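You operate a simulated robot arm through the tools that you are given. There is no shell and no other tool. Be economical: measure what you need, move in short steps, check, and stop when the job is done.

You are at the controls of a simulated two-armed robot. One attempt, no reset.

JOB
Put the red coin roll on the top of the back desk away on the teller side of counter 23. Switch the cassette loader power switch on. Put two of the brown coin rolls from the top of the back desk on the top of the archive cupboard. Put the deposit holder marked "150" from the top of the back desk on the beige folder there and the deposit holder marked "370" on the seal slip. Fetch the toner bottle from the top of the back desk and stand it on the yellow slip pad there. Close the left archive cupboard door. Any order will do. Set down upright: deposit holder, toner bottle.

Only the result counts: the job must be done as asked and must still hold three seconds after the hand-in. Knocking over, shifting, dropping, spilling or breaking anything else fails it. Lids that push on must go on centred and level and be pressed home; caps that screw on are set level and turned clockwise until they are tight.

ROBOT AND FRAMES
Two 6-joint arms with two-finger parallel grippers on one trunk, on a base that drives. Base frame: it is fixed to the floor where the robot stands at the start and does not move with it; the origin is under the middle of the robot, x ahead of it, y to its left, z up; the surface under the hand at the start is at about z = 750. Units: mm, rad, N and s.
The left shoulder is at the start at [60, 187, 1072], the right one opposite. With the tool pointing down near the work surface each hand reaches from about 220 to 620 mm from the robot's upright axis, wherever it stands, measured 20 degrees to its own side. Places, roughly: brown coin roll [750, 0, 750]; cassette loader power switch [400, 300, 800]; deposit holder [750, -500, 750]; folder [500, -500, 750]; left archive cupboard door [-1400, -3000, 400]; red coin roll [500, 0, 750]; seal slip [500, -250, 750]; slip pad [750, -2000, 750]; teller side of counter 23 [5800, -900, 800]; toner bottle [750, -2250, 750]; top of the archive cupboard [-1700, -2800, 800]. Payload 1.57 kg a hand.
The TCP of each hand is the grasp point between the finger pads, 30 mm short of the fingertips. In the tool frame z runs along the fingers and y along their closing line. Largest opening 110 mm; finger width 24, thickness 12; the body of the gripper, 48 by 112 mm, starts 78 mm behind the TCP.
Orientation is told as [roll, pitch, yaw] about the base's x, y, z axes, in that order, counted from this pose: with the fingers straight down and closing along the base's y, the tool's x points along the base's -x, its y along +y and its z along -z.

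CONTROLS
- The arms move only by the tool arm_command. It takes "left_series", "right_series" or both (then of equal length, played together; a hand with none holds still); each is a list of rows, each an object (a shift or turn left out is 0, a gripper value left out holds the last) with "grip": the finger opening in mm, from 0 to 110; "delta_pos": the shift along the tool's x, y, z in mm, a list of three; "delta_rot": the turn, a rotation vector about the tool's x, y, z in rad, a list of three. In form: [{"grip": grip, "delta_pos": [dx, dy, dz], "delta_rot": [wx, wy, wz]}, ...]. A call has 1 to 20 rows; each row is the pose to reach, as a shift and turn from the pose commanded when the call began, along the tool's axes at that moment. Rows are played at 5 a second. More than 50 mm and 0.15 rad between two rows, or a gripper value outside its range, and nothing of the call is played. Where a pose cannot be reached the arm comes as near as it can. A force on the tool above 40 N (or 10 N above the force at the start of the call, whichever is more), or a blocked arm, ends the call early, and 0.2 s more pass. The fingers move at their own pace (about 153 mm/s each) and stop on an object; they squeeze with about 41 N. The grip force told is the motor's: it shows also when the fingers shut on nothing. Time passes only in rows, and 0.2 s behind the last, so rows that repeat a pose let the fingers close. The reply holds the time, the measured pose of the TCP, the force on the tool along the base axes, the opening and the grip force, in the units named above and with some noise, with the torque about the TCP (base axes, N m) and any sound that the robot's microphone picked up.
- Cameras (640 x 400 px; columns grow to the right, rows downward): "scene" is now at [10.6, -24.6, 1605.7]; the picture's right is [-0.32, -0.95, 0.00], its down [-0.75, 0.26, -0.61] and it looks along [0.57, -0.20, -0.80] (base axes); focal length 289 px, centre (320, 200). "left" rides on the left gripper at [70, -16, -141] in its tool frame; the picture's right is [0.23, 0.97, 0.00], its down [-0.85, 0.20, -0.48] and it looks along [-0.47, 0.11, 0.88] (tool axes); focal length 222 px, centre (320, 200). "right" rides on the right gripper at [70, 16, -141] in its tool frame; the picture's right is [-0.23, 0.97, 0.00], its down [-0.86, -0.20, -0.48] and it looks along [-0.47, -0.11, 0.88] (tool axes); focal length 222 px, centre (320, 200). There is no depth. A picture from a camera that has moved, and an enlarged one, comes with that camera's place and axes in the base frame and with its lens.
- snapshot(camera): a new picture of that camera. The clock stands still meanwhile.
- lift_body(by): slides the trunk up (or, below 0, down) by that many mm; the arms and the scene camera ride with it, the base frame stays. It gives what a move gives, with no picture.
- base_move(legs): drives the robot by 1 to 6 legs, each [ahead, left, turn to the left] in mm, mm and rad, along the robot's own axes; the way and the turn of a leg run together, so that a leg with both is an arc; at most 1500 mm and 3.142 rad a leg. The arms and the cameras ride along, it lands a little off, and it stops where it bumps. It gives what a move gives.
- head_to(pan, tilt): turns the head with the scene camera to pan (to the left, within 1.501 rad either way) and tilt (down, from -0.506 to 1.204), counted from straight ahead of the robot. It gives what a move gives.
- zoom(camera, box): a new picture of the part [left, top, right, bottom] of that camera's present view, enlarged. The clock stands still meanwhile.
- job_done(): hands the job in; it is judged then, once.

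Go step by step. Nothing tells you exact positions but the pictures and the camera data: compare them with the known pose of the tool, close in by small moves and look again before you grip or let go. The budget is 207 turns and 194 pictures, counting those below and the enlarged ones. Unless the task says otherwise, let go and move clear before handing in.

The tools are called after "Request:" as a command line: name --argument value ..., lists and objects as JSON in quotes. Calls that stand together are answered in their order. arm_command: Moves the arms, as the interface text tells. Its arguments: {"type":"object","properties":{"left_series":{"type":"array"},"right_series":{"type":"array"}},"required":[]} The other tools are called the same way: lift_body (by) slides the trunk up or down; base_move (legs) drives the base; head_to (pan, tilt) turns the head that bears the scene camera; snapshot (camera) takes a picture; zoom (camera, box) takes an enlarged picture of a part of a camera's view; job_done () hands the job in.

At the start:

```text
clock: 0.0
left_tool_pos: [405.0, 9.3, 1093.6]
left_orientation: [0.0, -0.001, -0.003]
left_contact_force: [0.7, -0.2, -0.7]
left_moment: [0.01, 0.01, -0.01]
left_opening: 110.0
left_grasp_force: 0.0
right_tool_pos: [376.7, -288.2, 1136.3]
right_orientation: [0.0, 0.001, -0.001]
right_contact_force: [-0.2, 0.5, 0.2]
right_moment: [-0.03, 0.01, 0.04]
right_opening: 109.7
right_grasp_force: 0.1
trunk travel left (down, up): [-700.0, 290.0]
robot x, y, heading: [-2.2, -0.8, 0.001]
head pan, tilt: [-0.33, 0.92]
```

scene: 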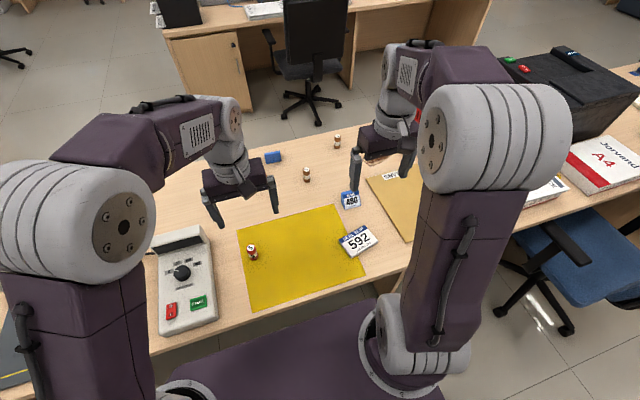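
right: 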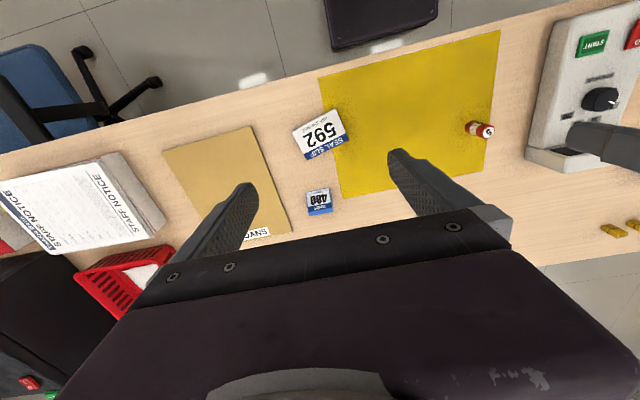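
left: 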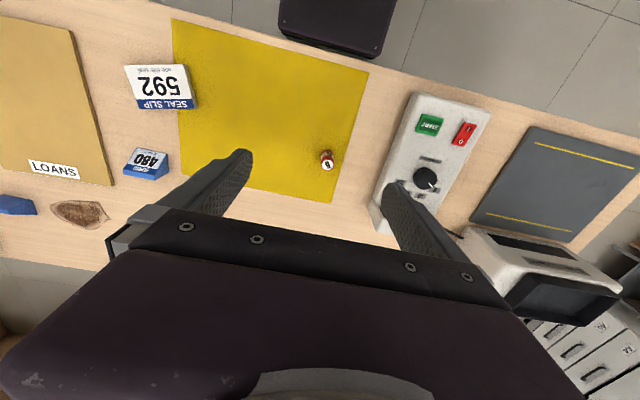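

I see the desk with a yellow mat, a cassette loader, a red coin roll and slips; I first look round to find the remaining things.

Request:
zoom --camera "scene" --box '[230, 120, 430, 280]'

Request:
zoom --camera "left" --box '[320, 60, 520, 240]'

Request:
head_to --pan -0.9 --tilt 0.6

Request:
snapshot --camera "scene"

```text
2.50 times, centred on (330, 200) of scene
camera zoom: at [10.6, -24.6, 1605.7], right [-0.32, -0.95, 0.0], down [-0.75, 0.26, -0.61], along [0.57, -0.2, -0.8], focal length 722 px, centre (295, 200)
```

zoom: 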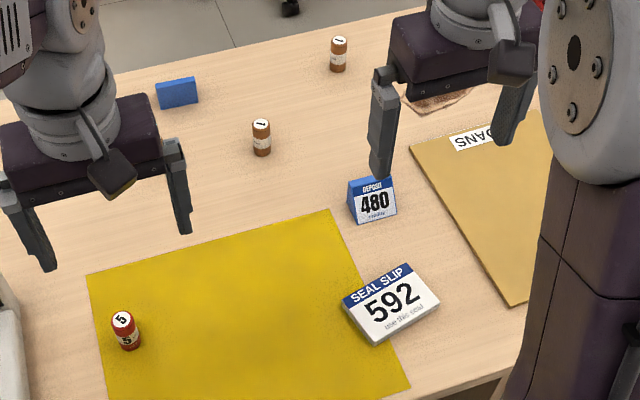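

```text
2.22 times, centred on (420, 150) of left
camera zoom: at [336.1, -6.8, 1235.2], right [-0.23, 0.97, 0.0], down [0.86, 0.2, 0.48], along [0.47, 0.11, -0.88], focal length 494 px, centre (98, 311)
```

zoom: 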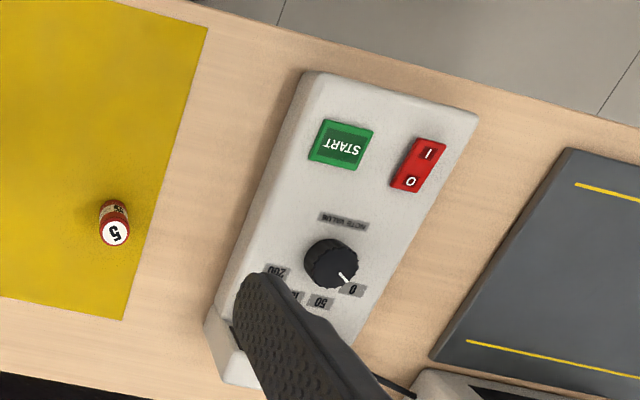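

```text
clock: 1.0
left_tool_pos: [405.4, 10.8, 1094.2]
left_orientation: [-0.001, 0.0, -0.003]
left_contact_force: [0.3, 1.1, -0.1]
left_moment: [0.01, 0.0, 0.0]
left_opening: 110.1
left_grasp_force: 0.0
right_tool_pos: [376.3, -289.2, 1137.4]
right_orientation: [0.0, -0.001, 0.0]
right_contact_force: [-0.8, 0.8, 0.3]
right_moment: [-0.01, 0.0, -0.03]
right_opening: 109.9
right_grasp_force: 0.0
trunk travel left (down, up): [-700.0, 290.0]
robot x, y, heading: [4.0, -1.7, -0.002]
head pan, tilt: [-0.901, 0.6]
```

```text
188 pictures are left
camera scene: at [-4.8, -69.6, 1631.9], right [-0.78, -0.62, 0.0], down [-0.35, 0.44, -0.82], along [0.51, -0.65, -0.57], focal length 289 px, centre (320, 200)
```

scene: 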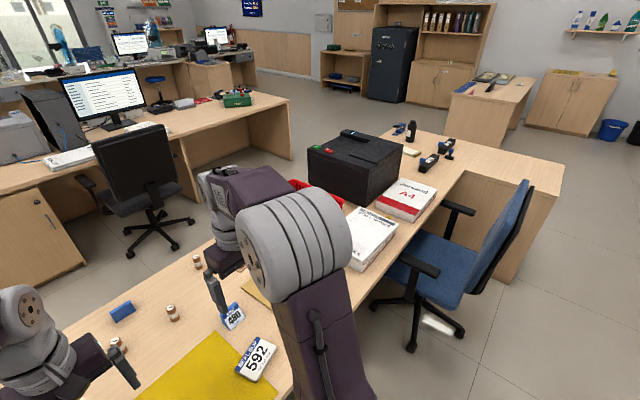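

The desk runs on to the right with a toner bottle area near the far end. I look further round.

Request:
zoom --camera "scene" --box '[300, 90, 560, 252]'

Request:
head_to --pan -1.5 --tilt 0.4

Request:
snapshot --camera "scene"

Request:
head_to --pan -0.1 --tilt 0.3

Request:
snapshot --camera "scene"

Request:
zoom --camera "right" --box '[0, 80, 360, 305]'

```text
2.46 times, centred on (430, 171) of scene
camera zoom: at [-4.8, -69.6, 1631.9], right [-0.78, -0.62, 0.0], down [-0.35, 0.44, -0.82], along [0.51, -0.65, -0.57], focal length 711 px, centre (49, 271)
```

zoom: 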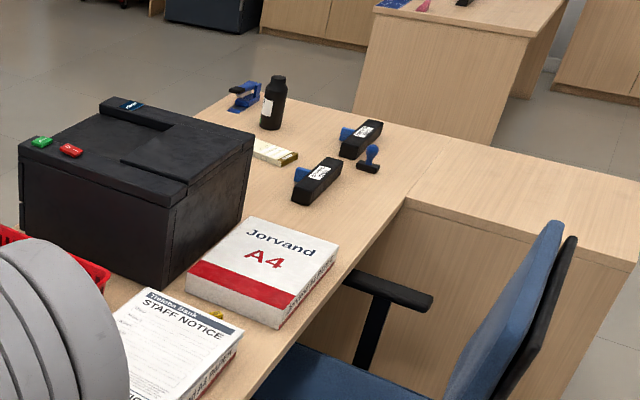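

```text
clock: 2.0
left_tool_pos: [405.8, 9.3, 1093.8]
left_orientation: [-0.002, 0.0, -0.001]
left_contact_force: [0.5, -0.4, 0.9]
left_moment: [0.03, -0.02, 0.01]
left_opening: 109.8
left_grasp_force: 0.0
right_tool_pos: [377.5, -290.7, 1137.7]
right_orientation: [0.001, -0.001, 0.001]
right_contact_force: [-0.7, 0.3, -0.1]
right_moment: [0.04, 0.0, -0.01]
right_opening: 110.1
right_grasp_force: 0.1
trunk travel left (down, up): [-700.0, 290.0]
robot x, y, heading: [-0.3, 1.1, -0.002]
head pan, tilt: [-1.499, 0.4]
```

```text
186 pictures are left
camera scene: at [-53.0, -92.8, 1650.1], right [-1.0, -0.07, 0.0], down [-0.03, 0.39, -0.92], along [0.07, -0.92, -0.39], focal length 289 px, centre (320, 200)
```

scene: 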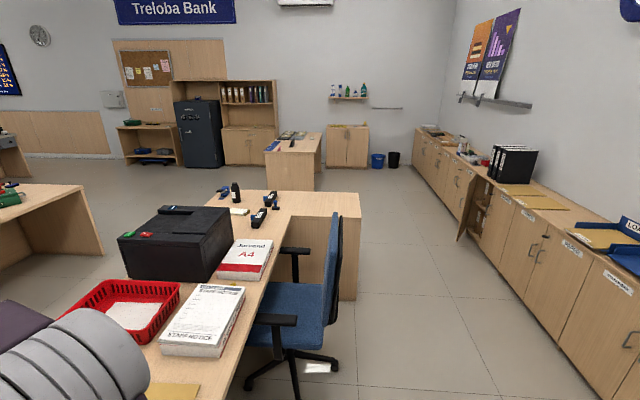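

```text
clock: 3.5
left_tool_pos: [405.9, 9.1, 1093.8]
left_orientation: [-0.002, 0.0, -0.002]
left_contact_force: [0.2, 0.5, 0.2]
left_moment: [0.02, 0.05, 0.02]
left_opening: 109.9
left_grasp_force: 0.0
right_tool_pos: [376.7, -289.2, 1137.1]
right_orientation: [-0.001, 0.001, 0.001]
right_contact_force: [0.2, -0.1, 0.2]
right_moment: [-0.01, 0.01, -0.02]
right_opening: 110.0
right_grasp_force: 0.1
trunk travel left (down, up): [-700.0, 290.0]
robot x, y, heading: [1.1, 2.4, -0.004]
head pan, tilt: [-0.099, 0.3]
```

```text
185 pictures are left
camera scene: at [33.1, -9.9, 1659.4], right [-0.1, -0.99, 0.0], down [-0.29, 0.03, -0.96], along [0.95, -0.1, -0.3], focal length 289 px, centre (320, 200)
```

scene: 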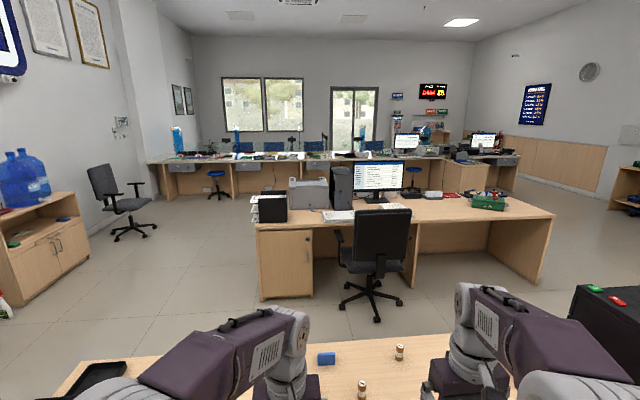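

```text
1.78 times, centred on (180, 192) of right
camera zoom: at [307.3, -273.1, 1277.9], right [0.23, 0.97, 0.0], down [0.86, -0.2, 0.48], along [0.47, -0.11, -0.88], focal length 395 px, centre (569, 213)
```

zoom: 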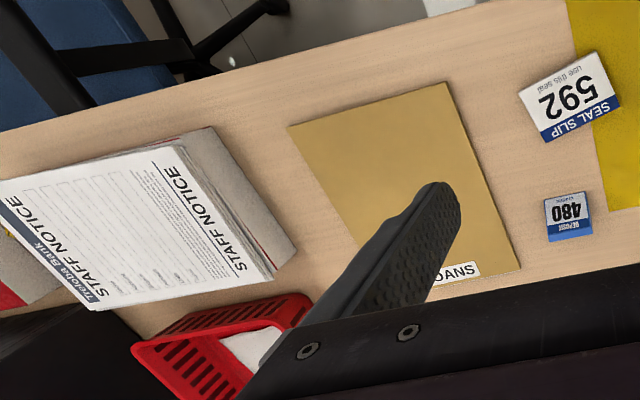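

Some items are hidden behind the arms; I tuck the right arm aside and look again at the desk.

Request:
arm_command --right_series '[{"delta_pos": [20, -40, 0]}, {"delta_pos": [40, -80, 0]}, {"delta_pos": [60, -120, 0]}, {"delta_pos": [80, -160, 0]}, {"delta_pos": [90, -200, 0]}, {"delta_pos": [90, -240, 0]}]' --left_series '[{"delta_pos": [20, 40, 0]}, {"delta_pos": [40, 80, 0]}, {"delta_pos": [60, 120, 0]}, {"delta_pos": [80, 160, 0]}, {"delta_pos": [90, 200, 0]}, {"delta_pos": [90, 240, 0]}]'

Request:
head_to --pan -0.25 --tilt 0.8

Request:
snapshot --camera "scene"

```text
clock: 4.9
left_tool_pos: [316.6, 250.3, 1091.4]
left_orientation: [-0.001, 0.0, -0.002]
left_contact_force: [0.6, 0.7, 0.3]
left_moment: [-0.01, 0.01, 0.0]
left_opening: 110.2
left_grasp_force: 0.1
right_tool_pos: [286.9, -533.3, 1135.2]
right_orientation: [-0.002, 0.0, 0.0]
right_contact_force: [0.1, -1.1, -0.8]
right_moment: [0.04, 0.0, 0.0]
right_opening: 110.2
right_grasp_force: 0.0
trunk travel left (down, up): [-700.0, 290.0]
robot x, y, heading: [-0.9, -1.4, 0.006]
head pan, tilt: [-0.099, 0.3]
```

```text
clock: 5.8
left_tool_pos: [316.1, 250.4, 1092.2]
left_orientation: [-0.003, 0.0, -0.001]
left_contact_force: [-0.9, -0.4, -0.5]
left_moment: [0.0, 0.01, -0.03]
left_opening: 110.1
left_grasp_force: 0.1
right_tool_pos: [285.2, -530.4, 1136.3]
right_orientation: [-0.001, 0.0, 0.0]
right_contact_force: [-0.8, -0.3, 0.2]
right_moment: [0.02, 0.01, -0.01]
right_opening: 110.0
right_grasp_force: 0.1
trunk travel left (down, up): [-700.0, 290.0]
robot x, y, heading: [0.7, 1.0, 0.002]
head pan, tilt: [-0.25, 0.799]
```

```text
183 pictures are left
camera scene: at [18.3, -20.3, 1615.1], right [-0.25, -0.97, 0.0], down [-0.69, 0.18, -0.7], along [0.68, -0.17, -0.72], focal length 289 px, centre (320, 200)
```

scene: 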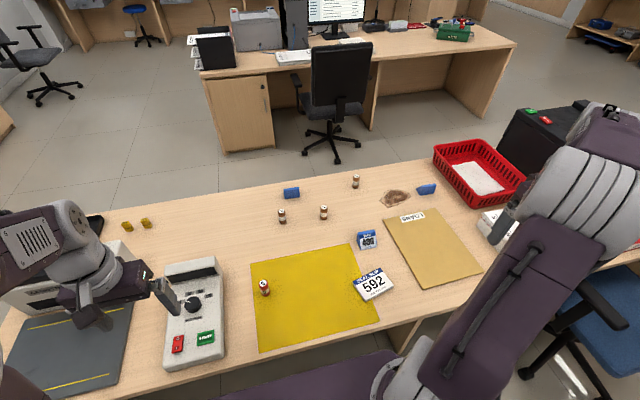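

Request:
zoom --camera "scene" --box '[250, 160, 450, 300]'

Request:
zoom --camera "scene" --box '[100, 180, 300, 320]'

```text
2.86 times, centred on (350, 230) of scene
camera zoom: at [18.3, -20.3, 1615.1], right [-0.25, -0.97, 0.0], down [-0.69, 0.18, -0.7], along [0.68, -0.17, -0.72], focal length 825 px, centre (234, 114)
```

zoom: 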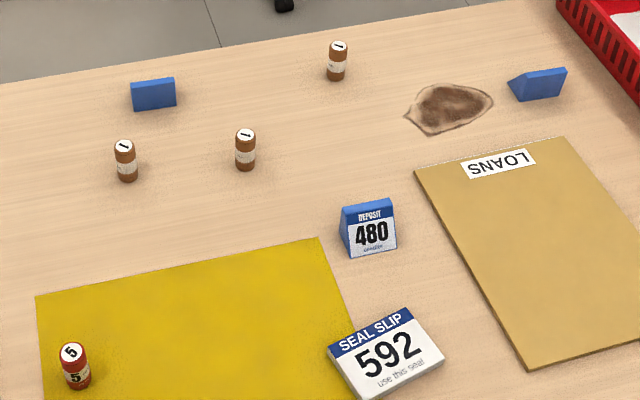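

```text
2.86 times, centred on (200, 250) of scene
camera zoom: at [18.3, -20.3, 1615.1], right [-0.25, -0.97, 0.0], down [-0.69, 0.18, -0.7], along [0.68, -0.17, -0.72], focal length 825 px, centre (663, 57)
```

zoom: 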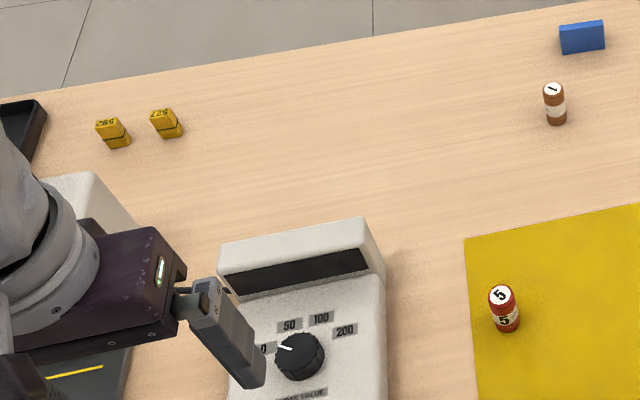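

Three brown rolls and three holders are placed; two holders show their backs. I check the base clearance to the desk and look at the left side and behind.

Request:
head_to --pan 0.0 --tilt 1.2

Request:
snapshot --camera "scene"

Request:
head_to --pan 0.9 --tilt 0.6

Request:
snapshot --camera "scene"

Request:
snapshot --camera "left"

```text
clock: 6.7
left_tool_pos: [316.6, 250.6, 1092.2]
left_orientation: [0.0, 0.0, -0.002]
left_contact_force: [0.5, -0.5, 0.5]
left_moment: [-0.03, -0.02, 0.0]
left_opening: 109.8
left_grasp_force: 0.1
right_tool_pos: [286.3, -531.8, 1135.7]
right_orientation: [0.001, 0.0, 0.001]
right_contact_force: [0.5, -0.8, -1.0]
right_moment: [0.0, -0.04, 0.0]
right_opening: 110.0
right_grasp_force: 0.1
trunk travel left (down, up): [-700.0, 290.0]
robot x, y, heading: [0.0, 1.9, 0.001]
head pan, tilt: [0.0, 1.201]
```

```text
180 pictures are left
camera scene: at [-3.9, -0.6, 1587.4], right [0.0, -1.0, 0.0], down [-0.93, 0.0, -0.36], along [0.36, 0.0, -0.93], focal length 289 px, centre (320, 200)
```

scene: 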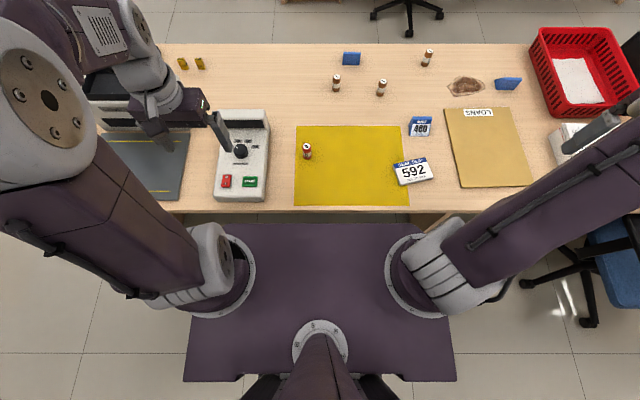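

```text
clock: 7.9
left_tool_pos: [316.4, 249.9, 1092.3]
left_orientation: [0.0, -0.001, -0.002]
left_contact_force: [-0.2, -0.4, 0.8]
left_moment: [-0.02, -0.01, 0.01]
left_opening: 109.8
left_grasp_force: 0.0
right_tool_pos: [285.5, -531.9, 1134.6]
right_orientation: [0.0, 0.0, -0.001]
right_contact_force: [0.1, -0.1, 0.0]
right_moment: [0.0, 0.0, 0.02]
right_opening: 110.1
right_grasp_force: 0.1
trunk travel left (down, up): [-700.0, 290.0]
robot x, y, heading: [-2.9, 2.8, -0.005]
head pan, tilt: [0.901, 0.6]
```

```text
179 pictures are left
camera scene: at [-4.9, 68.7, 1631.9], right [0.78, -0.62, 0.0], down [-0.35, -0.44, -0.82], along [0.51, 0.65, -0.57], focal length 289 px, centre (320, 200)
```

scene: 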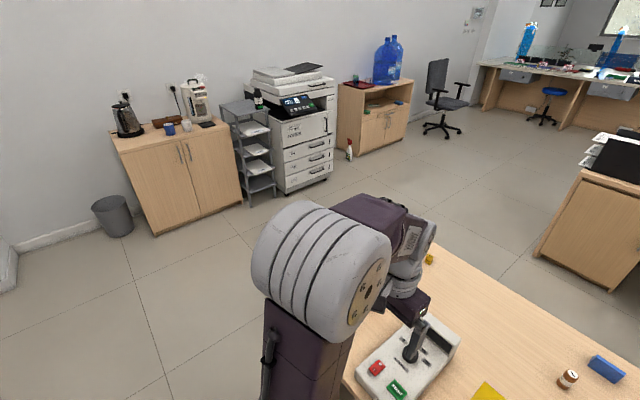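

```text
178 pictures are left
camera left: at [246.5, 234.3, 1234.4], right [-0.23, 0.97, 0.0], down [0.86, 0.2, 0.48], along [0.47, 0.11, -0.88], focal length 222 px, centre (320, 200)
```

left: 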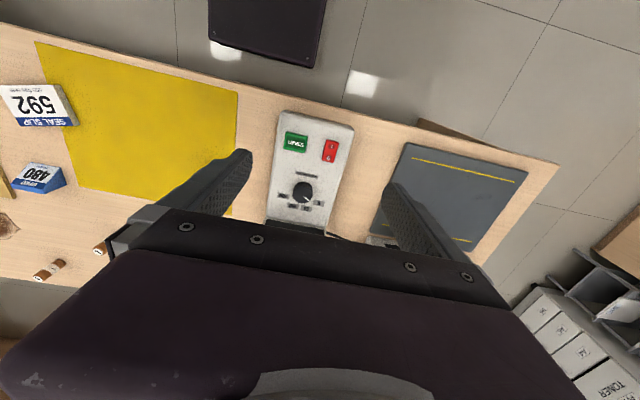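

The rocker switch triangulates to about (364, 282, 801). I close the left fingers and go in nearer above it for a close look.

Request:
arm_command --left_series '[{"delta_pos": [0, 10, 45], "grip": 0}, {"delta_pos": [0, 20, 90]}, {"delta_pos": [0, 32, 130]}, {"delta_pos": [0, 32, 150]}, {"delta_pos": [0, 32, 150]}]'

Request:
snapshot --camera "left"

Request:
zoom --camera "left" --box '[260, 80, 420, 180]'

```text
clock: 9.1
left_tool_pos: [315.9, 278.9, 944.8]
left_orientation: [-0.001, 0.0, -0.002]
left_contact_force: [0.9, -0.2, -0.1]
left_moment: [0.0, 0.01, -0.03]
left_opening: 0.0
left_grasp_force: 21.2
right_tool_pos: [285.2, -531.6, 1135.6]
right_orientation: [-0.001, 0.001, -0.001]
right_contact_force: [0.6, 0.0, -0.6]
right_moment: [-0.01, 0.01, -0.03]
right_opening: 110.1
right_grasp_force: 0.0
trunk travel left (down, up): [-700.0, 290.0]
robot x, y, heading: [2.1, -1.1, 0.003]
head pan, tilt: [0.901, 0.6]
```

```text
177 pictures are left
camera left: at [246.0, 262.1, 1085.7], right [-0.23, 0.97, 0.0], down [0.86, 0.2, 0.48], along [0.47, 0.11, -0.88], focal length 222 px, centre (320, 200)
```

left: 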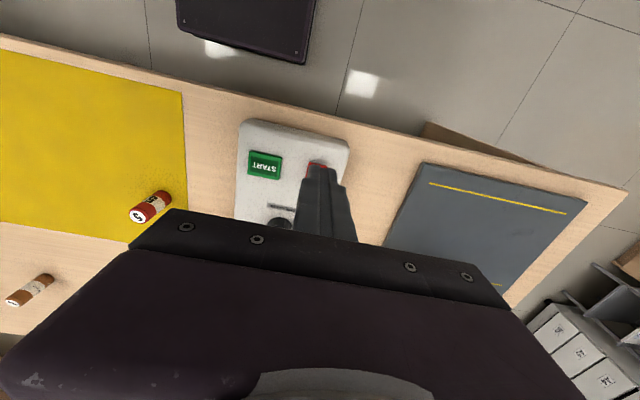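

```text
4.00 times, centred on (340, 130) of left
camera zoom: at [246.0, 262.1, 1085.7], right [-0.23, 0.97, 0.0], down [0.86, 0.2, 0.48], along [0.47, 0.11, -0.88], focal length 888 px, centre (240, 480)
```

zoom: 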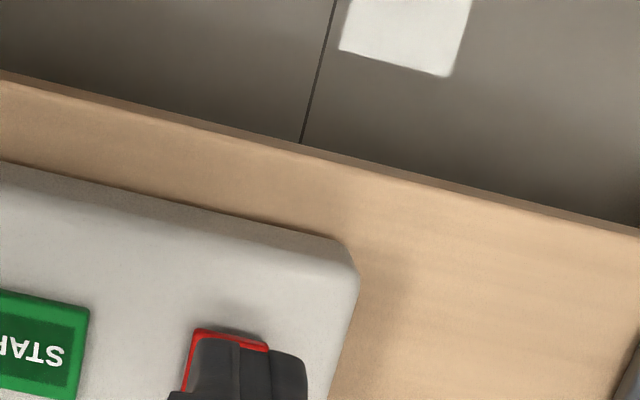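

The rocker spans about x 345–383, y 270–295, with the "I" end nearest the robot. I come over x≈351 and press down gently.

Request:
arm_command --left_series '[{"delta_pos": [-35, 3, 0], "grip": 0}, {"delta_pos": [-35, 3, 45]}, {"delta_pos": [-35, 3, 90]}, {"delta_pos": [-35, 3, 100]}, {"delta_pos": [-35, 3, 104]}, {"delta_pos": [-35, 3, 108]}, {"delta_pos": [-35, 3, 110]}, {"delta_pos": [-35, 3, 112]}, {"delta_pos": [-35, 3, 114]}, {"delta_pos": [-35, 3, 116]}, {"delta_pos": [-35, 3, 118]}]'

```text
clock: 11.1
left_tool_pos: [349.5, 283.5, 833.7]
left_orientation: [0.003, -0.007, -0.001]
left_contact_force: [-6.9, -3.4, 33.4]
left_moment: [-0.09, -0.23, -0.16]
left_opening: 0.2
left_grasp_force: 21.1
right_tool_pos: [282.2, -534.3, 1136.3]
right_orientation: [0.002, -0.003, 0.001]
right_contact_force: [0.2, 0.0, 0.8]
right_moment: [0.0, 0.02, -0.01]
right_opening: 109.9
right_grasp_force: 0.1
trunk travel left (down, up): [-700.0, 290.0]
robot x, y, heading: [2.3, 0.2, -0.003]
head pan, tilt: [0.901, 0.6]
stopped in row 9 (left hand): the force on the tool passed its limit at 45 N (the readings are from after the stop); the commanded pose is now the measured one
```

Request:
arm_command --left_series '[{"delta_pos": [0, 0, -45]}, {"delta_pos": [40, 0, -80]}, {"delta_pos": [80, -40, -120]}, {"delta_pos": [100, -90, -120]}]'

Request:
snapshot --camera "left"

Request:
zoom --camera "left" --box '[320, 80, 480, 180]'

```text
refused: row 2 steps farther than a row can; nothing moved
```

```text
175 pictures are left
camera left: at [278.5, 267.3, 975.3], right [-0.23, 0.97, 0.0], down [0.85, 0.2, 0.49], along [0.47, 0.11, -0.87], focal length 222 px, centre (320, 200)
```

left: 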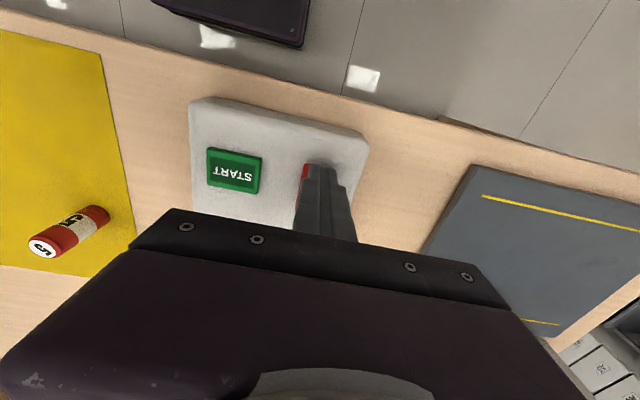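

```text
4.00 times, centred on (400, 130) of left
camera zoom: at [278.5, 267.3, 975.3], right [-0.23, 0.97, 0.0], down [0.85, 0.2, 0.49], along [0.47, 0.11, -0.87], focal length 888 px, centre (0, 480)
```

zoom: 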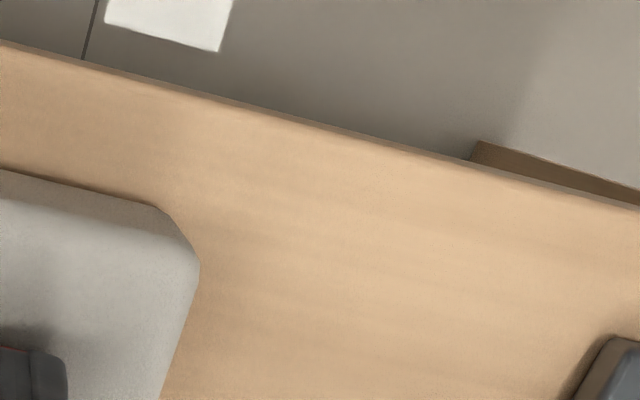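

Request:
arm_command --left_series '[{"delta_pos": [0, 0, -40]}, {"delta_pos": [10, 0, -85]}, {"delta_pos": [30, -30, -110]}, {"delta_pos": [60, -65, -115]}, {"delta_pos": [95, -90, -115]}]'

Request:
snapshot --camera "left"

Request:
zoom --camera "left" --box '[340, 80, 500, 180]'

```text
clock: 12.3
left_tool_pos: [279.5, 195.2, 950.4]
left_orientation: [0.0, -0.003, 0.001]
left_contact_force: [-0.7, 0.0, 0.0]
left_moment: [0.01, 0.01, -0.02]
left_opening: 0.1
left_grasp_force: 21.1
left hand out of reach, approached as far as the arm can: row 5
right_tool_pos: [285.9, -532.5, 1135.8]
right_orientation: [0.001, 0.0, -0.001]
right_contact_force: [-0.1, -0.1, -0.4]
right_moment: [0.0, -0.02, 0.01]
right_opening: 110.2
right_grasp_force: 0.1
trunk travel left (down, up): [-700.0, 290.0]
robot x, y, heading: [-0.8, 0.5, -0.0]
head pan, tilt: [0.901, 0.6]
```

```text
173 pictures are left
camera left: at [209.0, 178.8, 1090.1], right [-0.23, 0.97, 0.0], down [0.85, 0.2, 0.48], along [0.47, 0.11, -0.88], focal length 222 px, centre (320, 200)
```

left: 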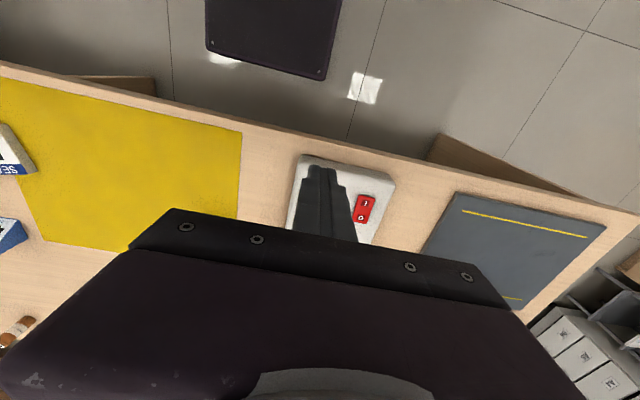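

```text
4.00 times, centred on (420, 130) of left
camera zoom: at [209.0, 178.8, 1090.1], right [-0.23, 0.97, 0.0], down [0.85, 0.2, 0.48], along [0.47, 0.11, -0.88], focal length 888 px, centre (-80, 480)
```

zoom: 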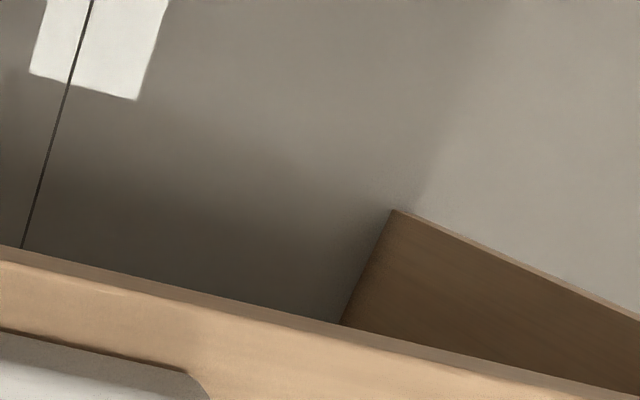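

Request:
zoom --camera "left" --box '[325, 180, 405, 230]'

```text
8.00 times, centred on (365, 205) of left
camera zoom: at [209.0, 178.8, 1090.1], right [-0.23, 0.97, 0.0], down [0.85, 0.2, 0.48], along [0.47, 0.11, -0.88], focal length 1777 px, centre (-40, 160)
```

zoom: 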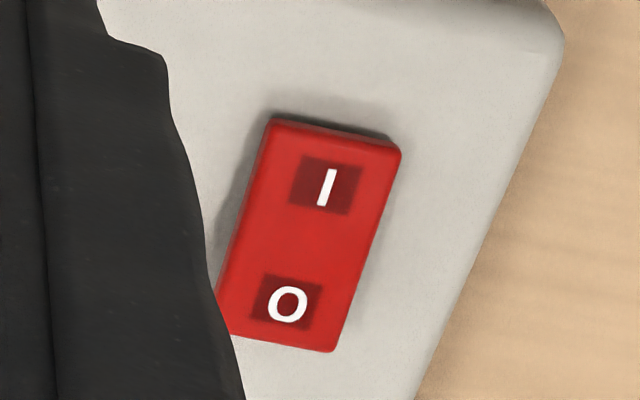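

The rocker is smaller than I thought (x 343–368), so I pressed its middle; I now press further back at the "I" end, x≈337.

Request:
arm_command --left_series '[{"delta_pos": [-40, 25, 0], "grip": 0}, {"delta_pos": [-57.5, 65, 20]}, {"delta_pos": [-57.5, 86, 60]}, {"delta_pos": [-57.5, 86, 100]}, {"delta_pos": [-57.5, 86, 108]}, {"delta_pos": [-57.5, 86, 112]}, {"delta_pos": [-57.5, 86, 114]}, {"delta_pos": [-57.5, 86, 116]}, {"delta_pos": [-57.5, 86, 118]}, {"delta_pos": [-57.5, 86, 120]}, {"delta_pos": [-57.5, 86, 122]}]'

```text
clock: 14.4
left_tool_pos: [341.8, 284.8, 832.7]
left_orientation: [0.004, -0.016, 0.0]
left_contact_force: [-8.4, 3.9, 30.1]
left_moment: [0.13, -0.15, -0.2]
left_opening: 0.0
left_grasp_force: 21.4
right_tool_pos: [282.9, -532.4, 1137.0]
right_orientation: [0.002, -0.004, 0.001]
right_contact_force: [0.8, -0.2, 0.6]
right_moment: [0.02, -0.01, 0.0]
right_opening: 110.0
right_grasp_force: 0.1
trunk travel left (down, up): [-700.0, 290.0]
robot x, y, heading: [2.3, -2.6, -0.005]
head pan, tilt: [0.901, 0.6]
stopped in row 10 (left hand): the force on the tool passed its limit at 44 N (the readings are from after the stop); the commanded pose is now the measured one
```

Request:
arm_command --left_series '[{"delta_pos": [0, 0, -40]}, {"delta_pos": [5, 0, -85]}, {"delta_pos": [25, -30, -110]}, {"delta_pos": [50, -65, -115]}, {"delta_pos": [60, -90, -115]}]'

Request:
zoom --camera "left" --box '[325, 175, 405, 225]'

Request:
head_to --pan 0.5 --tilt 1.1

Request:
snapshot --camera "scene"

```text
clock: 15.6
left_tool_pos: [283.7, 193.8, 946.1]
left_orientation: [0.003, -0.012, -0.001]
left_contact_force: [0.0, 0.4, -0.2]
left_moment: [-0.04, -0.02, -0.03]
left_opening: 0.2
left_grasp_force: 21.5
right_tool_pos: [287.2, -533.0, 1135.3]
right_orientation: [0.0, 0.001, 0.001]
right_contact_force: [0.3, -0.7, 0.5]
right_moment: [0.03, 0.02, 0.03]
right_opening: 109.9
right_grasp_force: 0.0
trunk travel left (down, up): [-700.0, 290.0]
robot x, y, heading: [1.4, 4.5, -0.002]
head pan, tilt: [0.901, 0.6]
```

```text
8.00 times, centred on (365, 200) of left
camera zoom: at [212.5, 176.8, 1086.1], right [-0.23, 0.97, 0.0], down [0.85, 0.2, 0.49], along [0.48, 0.11, -0.87], focal length 1777 px, centre (-40, 200)
```

zoom: 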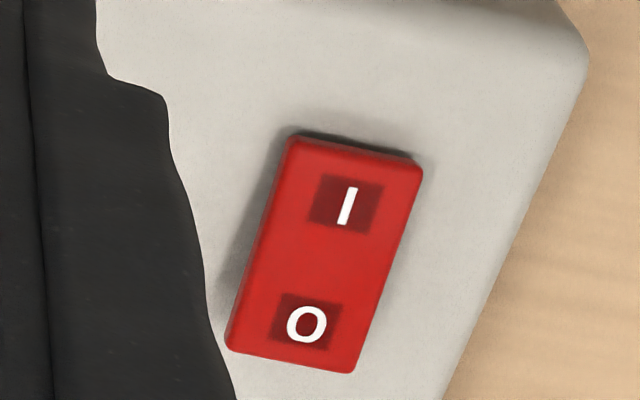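

```text
clock: 16.5
left_tool_pos: [284.6, 194.3, 945.2]
left_orientation: [0.003, -0.013, 0.0]
left_contact_force: [-0.8, -0.3, 0.5]
left_moment: [0.03, 0.02, 0.02]
left_opening: 0.0
left_grasp_force: 20.9
right_tool_pos: [285.7, -531.0, 1136.1]
right_orientation: [0.001, 0.0, 0.001]
right_contact_force: [0.1, 0.2, 0.4]
right_moment: [0.02, 0.03, -0.03]
right_opening: 110.0
right_grasp_force: 0.1
trunk travel left (down, up): [-700.0, 290.0]
robot x, y, heading: [-0.1, 3.5, -0.002]
head pan, tilt: [0.499, 1.1]
```

```text
169 pictures are left
camera scene: at [-4.6, 30.0, 1593.4], right [0.48, -0.88, 0.0], down [-0.78, -0.43, -0.45], along [0.4, 0.22, -0.89], focal length 289 px, centre (320, 200)
```

scene: 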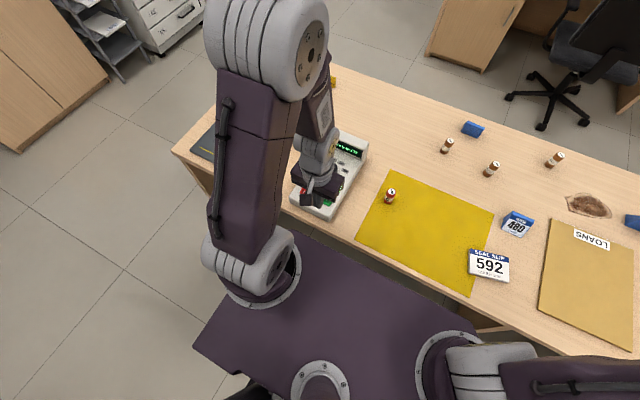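

Request:
zoom --camera "scene" --box '[280, 125, 400, 225]'

```text
4.00 times, centred on (340, 175) of scene
camera zoom: at [-4.6, 30.0, 1593.4], right [0.48, -0.88, 0.0], down [-0.78, -0.43, -0.45], along [0.4, 0.22, -0.89], focal length 1155 px, centre (240, 300)
```

zoom: 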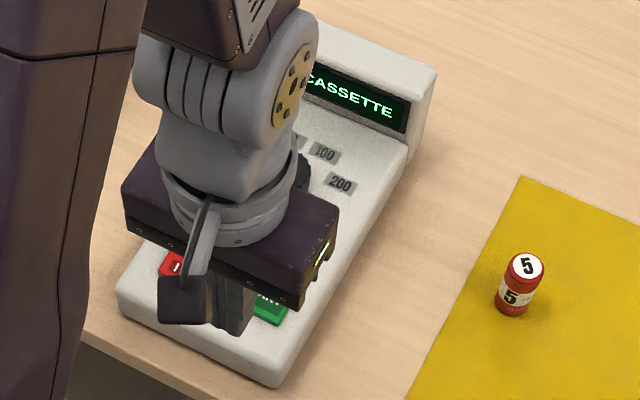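

The display now lights "CASSETTE": the switch is on. Next I tuck the arms and drive round the left end of the desk to the far side to fetch the holders.

Request:
arm_command --left_series '[{"delta_pos": [0, 20, -40]}, {"delta_pos": [0, 40, -80]}, {"delta_pos": [0, 40, -120]}, {"delta_pos": [0, 40, -160]}, {"delta_pos": [0, 40, -160]}]' --right_series '[{"delta_pos": [0, 45, 0]}, {"delta_pos": [0, 90, 0]}, {"delta_pos": [0, 135, 0]}, {"delta_pos": [0, 180, 0]}, {"delta_pos": [0, 220, 0]}]'

Request:
base_move --legs '[[-150, 0, 0], [0, 1350, 0], [1500, 0, 0], [100, -300, 0], [0, 0, 3.14]]'

Request:
head_to --pan 0.3 --tilt 0.6

Request:
snapshot --camera "scene"

```text
clock: 17.7
left_tool_pos: [282.0, 234.2, 1105.0]
left_orientation: [0.002, -0.012, 0.001]
left_contact_force: [0.2, 0.6, -0.4]
left_moment: [-0.01, 0.01, 0.01]
left_opening: 0.1
left_grasp_force: 21.0
right_tool_pos: [284.7, -311.0, 1134.0]
right_orientation: [-0.001, 0.002, 0.0]
right_contact_force: [-0.4, 0.0, -0.4]
right_moment: [-0.04, 0.03, 0.01]
right_opening: 110.3
right_grasp_force: 0.0
trunk travel left (down, up): [-700.0, 290.0]
robot x, y, heading: [-1.1, -1.6, 0.0]
head pan, tilt: [0.499, 1.1]
```

```text
clock: 41.8
left_tool_pos: [1191.3, 838.5, 1104.2]
left_orientation: [0.002, -0.012, 3.056]
left_contact_force: [0.4, 0.1, 0.0]
left_moment: [-0.03, -0.02, -0.01]
left_opening: 0.0
left_grasp_force: 21.5
right_tool_pos: [1235.1, 1382.6, 1134.4]
right_orientation: [0.0, 0.0, 3.059]
right_contact_force: [0.8, -0.4, 0.8]
right_moment: [0.02, -0.02, 0.0]
right_opening: 110.0
right_grasp_force: 0.0
trunk travel left (down, up): [-700.0, 290.0]
robot x, y, heading: [1492.5, 1047.1, 3.053]
head pan, tilt: [0.499, 1.1]
```

```text
clock: 42.7
left_tool_pos: [1191.4, 838.0, 1104.8]
left_orientation: [0.002, -0.013, 3.057]
left_contact_force: [0.4, 0.9, 0.1]
left_moment: [0.0, 0.03, 0.01]
left_opening: 0.0
left_grasp_force: 21.4
right_tool_pos: [1234.8, 1382.4, 1134.8]
right_orientation: [0.0, -0.001, 3.056]
right_contact_force: [1.1, 0.1, 0.0]
right_moment: [0.02, -0.02, -0.01]
right_opening: 109.8
right_grasp_force: 0.1
trunk travel left (down, up): [-700.0, 290.0]
robot x, y, heading: [1495.3, 1045.9, 3.054]
head pan, tilt: [0.3, 0.6]
```

```text
167 pictures are left
camera scene: at [1466.9, 1022.3, 1631.8], right [-0.21, 0.98, 0.0], down [0.55, 0.12, -0.82], along [-0.81, -0.18, -0.57], focal length 289 px, centre (320, 200)
```

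scene: 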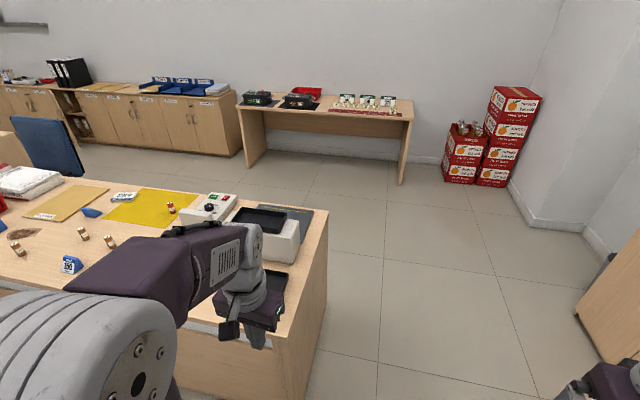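

Request:
base_move --legs '[[0, 0, 0.087], [0, 1440, 0]]'

Request:
head_to --pan 0.0 --tilt 0.95

Request:
snapshot --camera "scene"

```text
clock: 50.5
left_tool_pos: [1173.1, -642.9, 1104.9]
left_orientation: [0.004, -0.013, 3.1]
left_contact_force: [0.8, 0.2, -0.4]
left_moment: [-0.02, -0.02, 0.04]
left_opening: 0.2
left_grasp_force: 21.6
right_tool_pos: [1193.2, -97.4, 1134.5]
right_orientation: [-0.001, -0.001, 3.102]
right_contact_force: [0.1, 0.0, 0.2]
right_moment: [0.02, 0.01, -0.02]
right_opening: 109.7
right_grasp_force: 0.0
trunk travel left (down, up): [-700.0, 290.0]
robot x, y, heading: [1468.8, -424.0, 3.099]
head pan, tilt: [0.3, 0.6]
```

```text
clock: 51.3
left_tool_pos: [1174.3, -643.6, 1105.6]
left_orientation: [0.001, -0.012, 3.1]
left_contact_force: [-0.4, -0.1, 0.1]
left_moment: [0.0, 0.01, 0.01]
left_opening: 0.2
left_grasp_force: 22.0
right_tool_pos: [1191.3, -97.6, 1133.8]
right_orientation: [0.0, 0.001, 3.103]
right_contact_force: [0.9, 0.1, 0.0]
right_moment: [0.03, -0.02, -0.01]
right_opening: 110.0
right_grasp_force: 0.1
trunk travel left (down, up): [-700.0, 290.0]
robot x, y, heading: [1467.2, -424.1, 3.104]
head pan, tilt: [0.0, 0.949]
```

```text
166 pictures are left
camera scene: at [1453.3, -421.6, 1603.6], right [0.04, 1.0, 0.0], down [0.81, -0.03, -0.58], along [-0.58, 0.02, -0.81], focal length 289 px, centre (320, 200)
```

scene: 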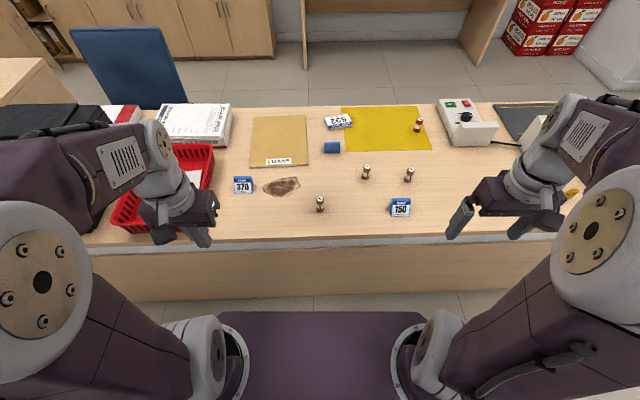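

Labels visible: "370" at about (763,-679), "150" at about (881,-119). I advance towards the desk.

Request:
base_move --legs '[[190, 0, 0.04]]'

Request:
snapshot --camera "scene"

Request:
zoom --camera "scene" --box '[340, 140, 500, 240]'

Request:
snapshot --camera "left"

Request:
snapshot --camera "right"

```text
clock: 52.9
left_tool_pos: [996.6, -648.7, 1105.2]
left_orientation: [0.002, -0.015, 3.136]
left_contact_force: [-0.1, -0.3, -0.2]
left_moment: [0.0, 0.01, 0.0]
left_opening: 0.3
left_grasp_force: 21.4
right_tool_pos: [995.5, -103.2, 1135.0]
right_orientation: [0.0, -0.003, 3.135]
right_contact_force: [0.5, 0.3, 0.5]
right_moment: [-0.02, -0.01, -0.01]
right_opening: 110.0
right_grasp_force: 0.1
trunk travel left (down, up): [-700.0, 290.0]
robot x, y, heading: [1281.4, -415.9, 3.135]
head pan, tilt: [0.0, 0.949]
```

```text
165 pictures are left
camera scene: at [1268.0, -417.8, 1603.5], right [0.0, 1.0, 0.0], down [0.81, 0.0, -0.58], along [-0.58, 0.0, -0.81], focal length 289 px, centre (320, 200)
```

scene: 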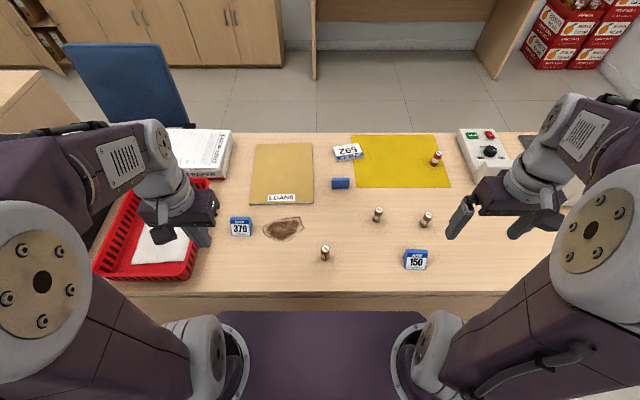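

```text
4.00 times, centred on (420, 190) of scene
camera zoom: at [1268.0, -417.8, 1603.5], right [0.0, 1.0, 0.0], down [0.81, 0.0, -0.58], along [-0.58, 0.0, -0.81], focal length 1155 px, centre (-80, 240)
```

zoom: 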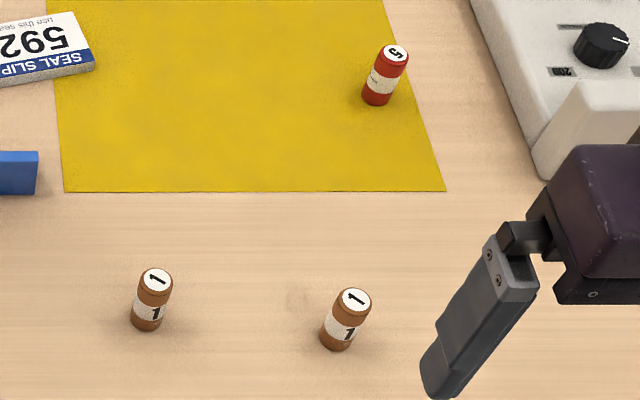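

```text
163 pictures are left
camera left: at [1067.4, -632.8, 1245.7], right [0.22, -0.97, 0.0], down [-0.85, -0.19, 0.49], along [-0.48, -0.11, -0.87], focal length 222 px, centre (320, 200)
```

left: 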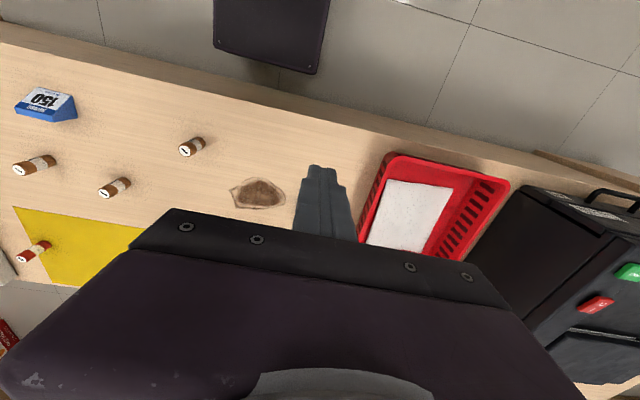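

```text
162 pictures are left
camera right: at [1065.9, -119.3, 1275.2], right [-0.23, -0.97, 0.0], down [-0.85, 0.2, 0.48], along [-0.47, 0.11, -0.88], focal length 222 px, centre (320, 200)
```

right: 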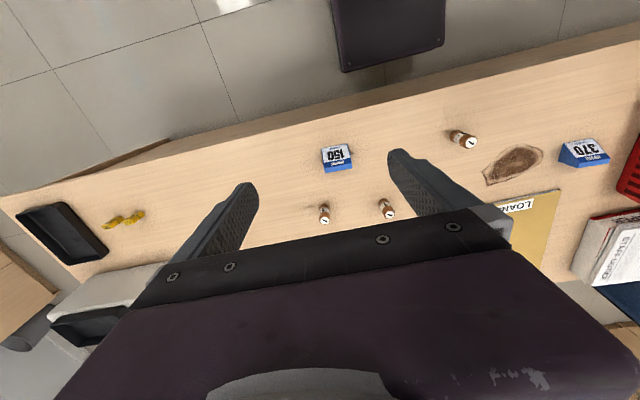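

Request:
zoom --camera "right" --box '[290, 130, 390, 192]'

Request:
zoom --camera "scene" --box '[370, 235, 470, 297]'

Request:
zoom --camera "scene" --box '[200, 195, 300, 257]'

```text
6.40 times, centred on (340, 161) of right
camera zoom: at [1065.9, -119.3, 1275.2], right [-0.23, -0.97, 0.0], down [-0.85, 0.2, 0.48], along [-0.47, 0.11, -0.88], focal length 1422 px, centre (192, 450)
```

zoom: 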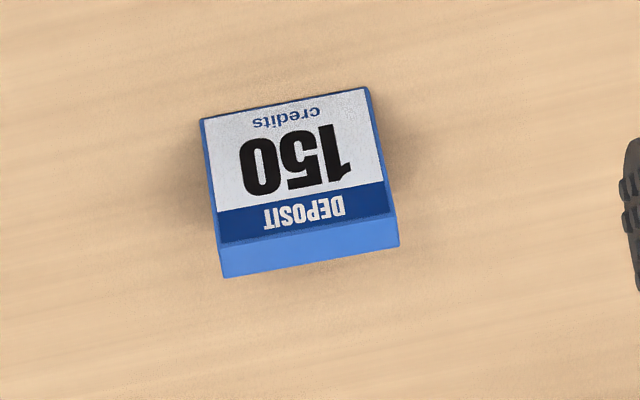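

```text
6.40 times, centred on (420, 266) of scene
camera zoom: at [1268.0, -417.8, 1603.5], right [0.0, 1.0, 0.0], down [0.81, 0.0, -0.58], along [-0.58, 0.0, -0.81], focal length 1849 px, centre (-320, -222)
```

zoom: 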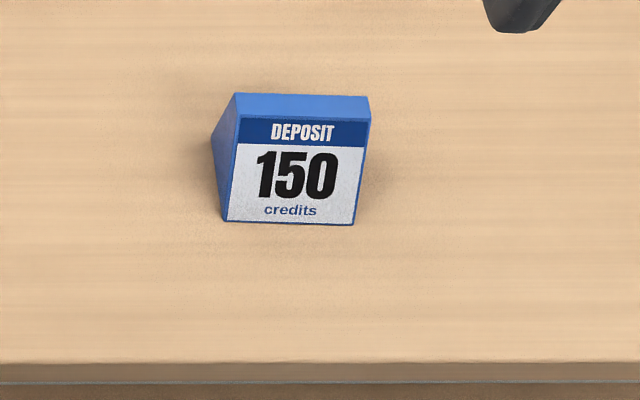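

```text
6.40 times, centred on (250, 226) of scene
camera zoom: at [1268.0, -417.8, 1603.5], right [0.0, 1.0, 0.0], down [0.81, 0.0, -0.58], along [-0.58, 0.0, -0.81], focal length 1849 px, centre (768, 34)
```

zoom: 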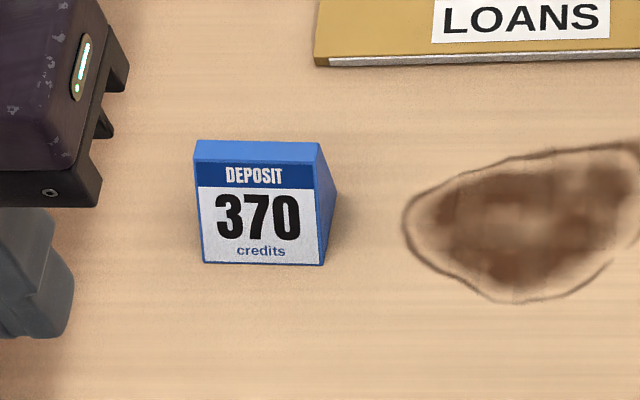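

"150" is at about (887,-120) and "370" at about (770,-679), each about 65 wide along y. I move both hands above them and look.

Request:
arm_command --left_series '[{"delta_pos": [-40, 6, 20], "grip": 92}, {"delta_pos": [-80, 12, 40]}, {"delta_pos": [-120, 18, 60]}, {"delta_pos": [-160, 24, 80]}, {"delta_pos": [-200, 30, 100], "delta_rot": [0, 0, 0.03]}, {"delta_pos": [-226, 31, 140], "delta_rot": [0, 0, 0.03]}, {"delta_pos": [-226, 31, 180], "delta_rot": [0, 0, 0.03]}, {"delta_pos": [-226, 31, 205], "delta_rot": [0, 0, 0.03]}, {"delta_pos": [-226, 31, 205], "delta_rot": [0, 0, 0.03]}]' --right_series '[{"delta_pos": [-20, 4, 30], "grip": 92}, {"delta_pos": [-40, 8, 60]}, {"delta_pos": [-60, 12, 90]}, {"delta_pos": [-80, 16, 120]}, {"delta_pos": [-100, 17, 160], "delta_rot": [0, 0, 0.06]}, {"delta_pos": [-108, 17, 205], "delta_rot": [0, 0, 0.06]}, {"delta_pos": [-108, 17, 235], "delta_rot": [0, 0, 0.06]}, {"delta_pos": [-108, 17, 235], "delta_rot": [0, 0, 0.06]}, {"delta_pos": [-108, 17, 235], "delta_rot": [0, 0, 0.06]}]'

Request:
snapshot --camera "left"

Request:
snapshot --camera "right"

Request:
snapshot --camera "scene"

```text
clock: 54.9
left_tool_pos: [767.6, -684.2, 903.1]
left_orientation: [0.003, -0.014, 3.108]
left_contact_force: [-0.6, -0.1, -0.1]
left_moment: [0.0, 0.0, -0.02]
left_opening: 92.0
left_grasp_force: 0.1
right_tool_pos: [888.8, -118.4, 901.8]
right_orientation: [-0.001, -0.001, 3.078]
right_contact_force: [-0.4, 0.5, 0.3]
right_moment: [0.01, -0.01, 0.03]
right_opening: 92.0
right_grasp_force: 0.1
trunk travel left (down, up): [-700.0, 290.0]
robot x, y, heading: [1277.8, -415.0, 3.133]
head pan, tilt: [0.0, 0.949]
```

```text
158 pictures are left
camera left: at [838.9, -670.8, 1043.3], right [0.19, -0.98, 0.0], down [-0.86, -0.17, 0.49], along [-0.48, -0.09, -0.87], focal length 222 px, centre (320, 200)
```

left: 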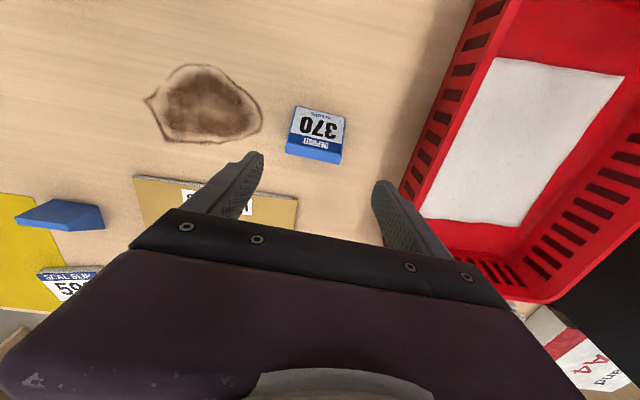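

```text
157 pictures are left
camera right: at [957.7, -139.0, 1043.1], right [-0.29, -0.96, 0.0], down [-0.84, 0.25, 0.48], along [-0.46, 0.14, -0.88], focal length 222 px, centre (320, 200)
```

right: 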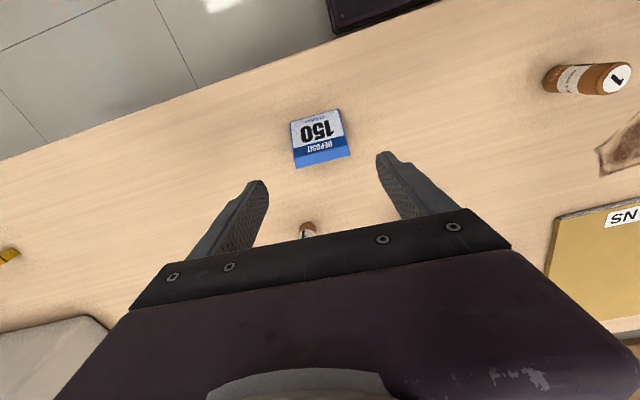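

```text
156 pictures are left
camera scene: at [1266.2, -417.6, 1603.5], right [0.0, 1.0, 0.0], down [0.81, 0.0, -0.58], along [-0.58, 0.0, -0.81], focal length 289 px, centre (320, 200)
```

scene: 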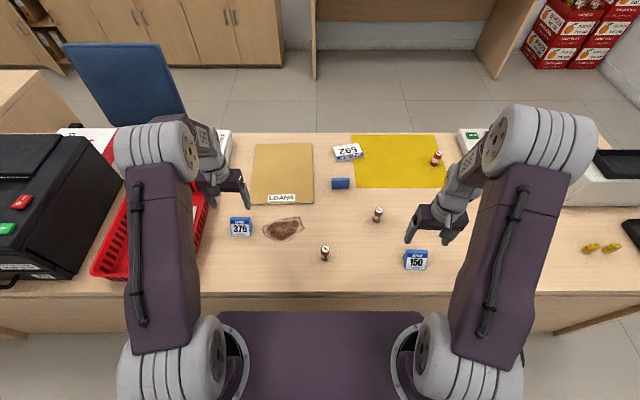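

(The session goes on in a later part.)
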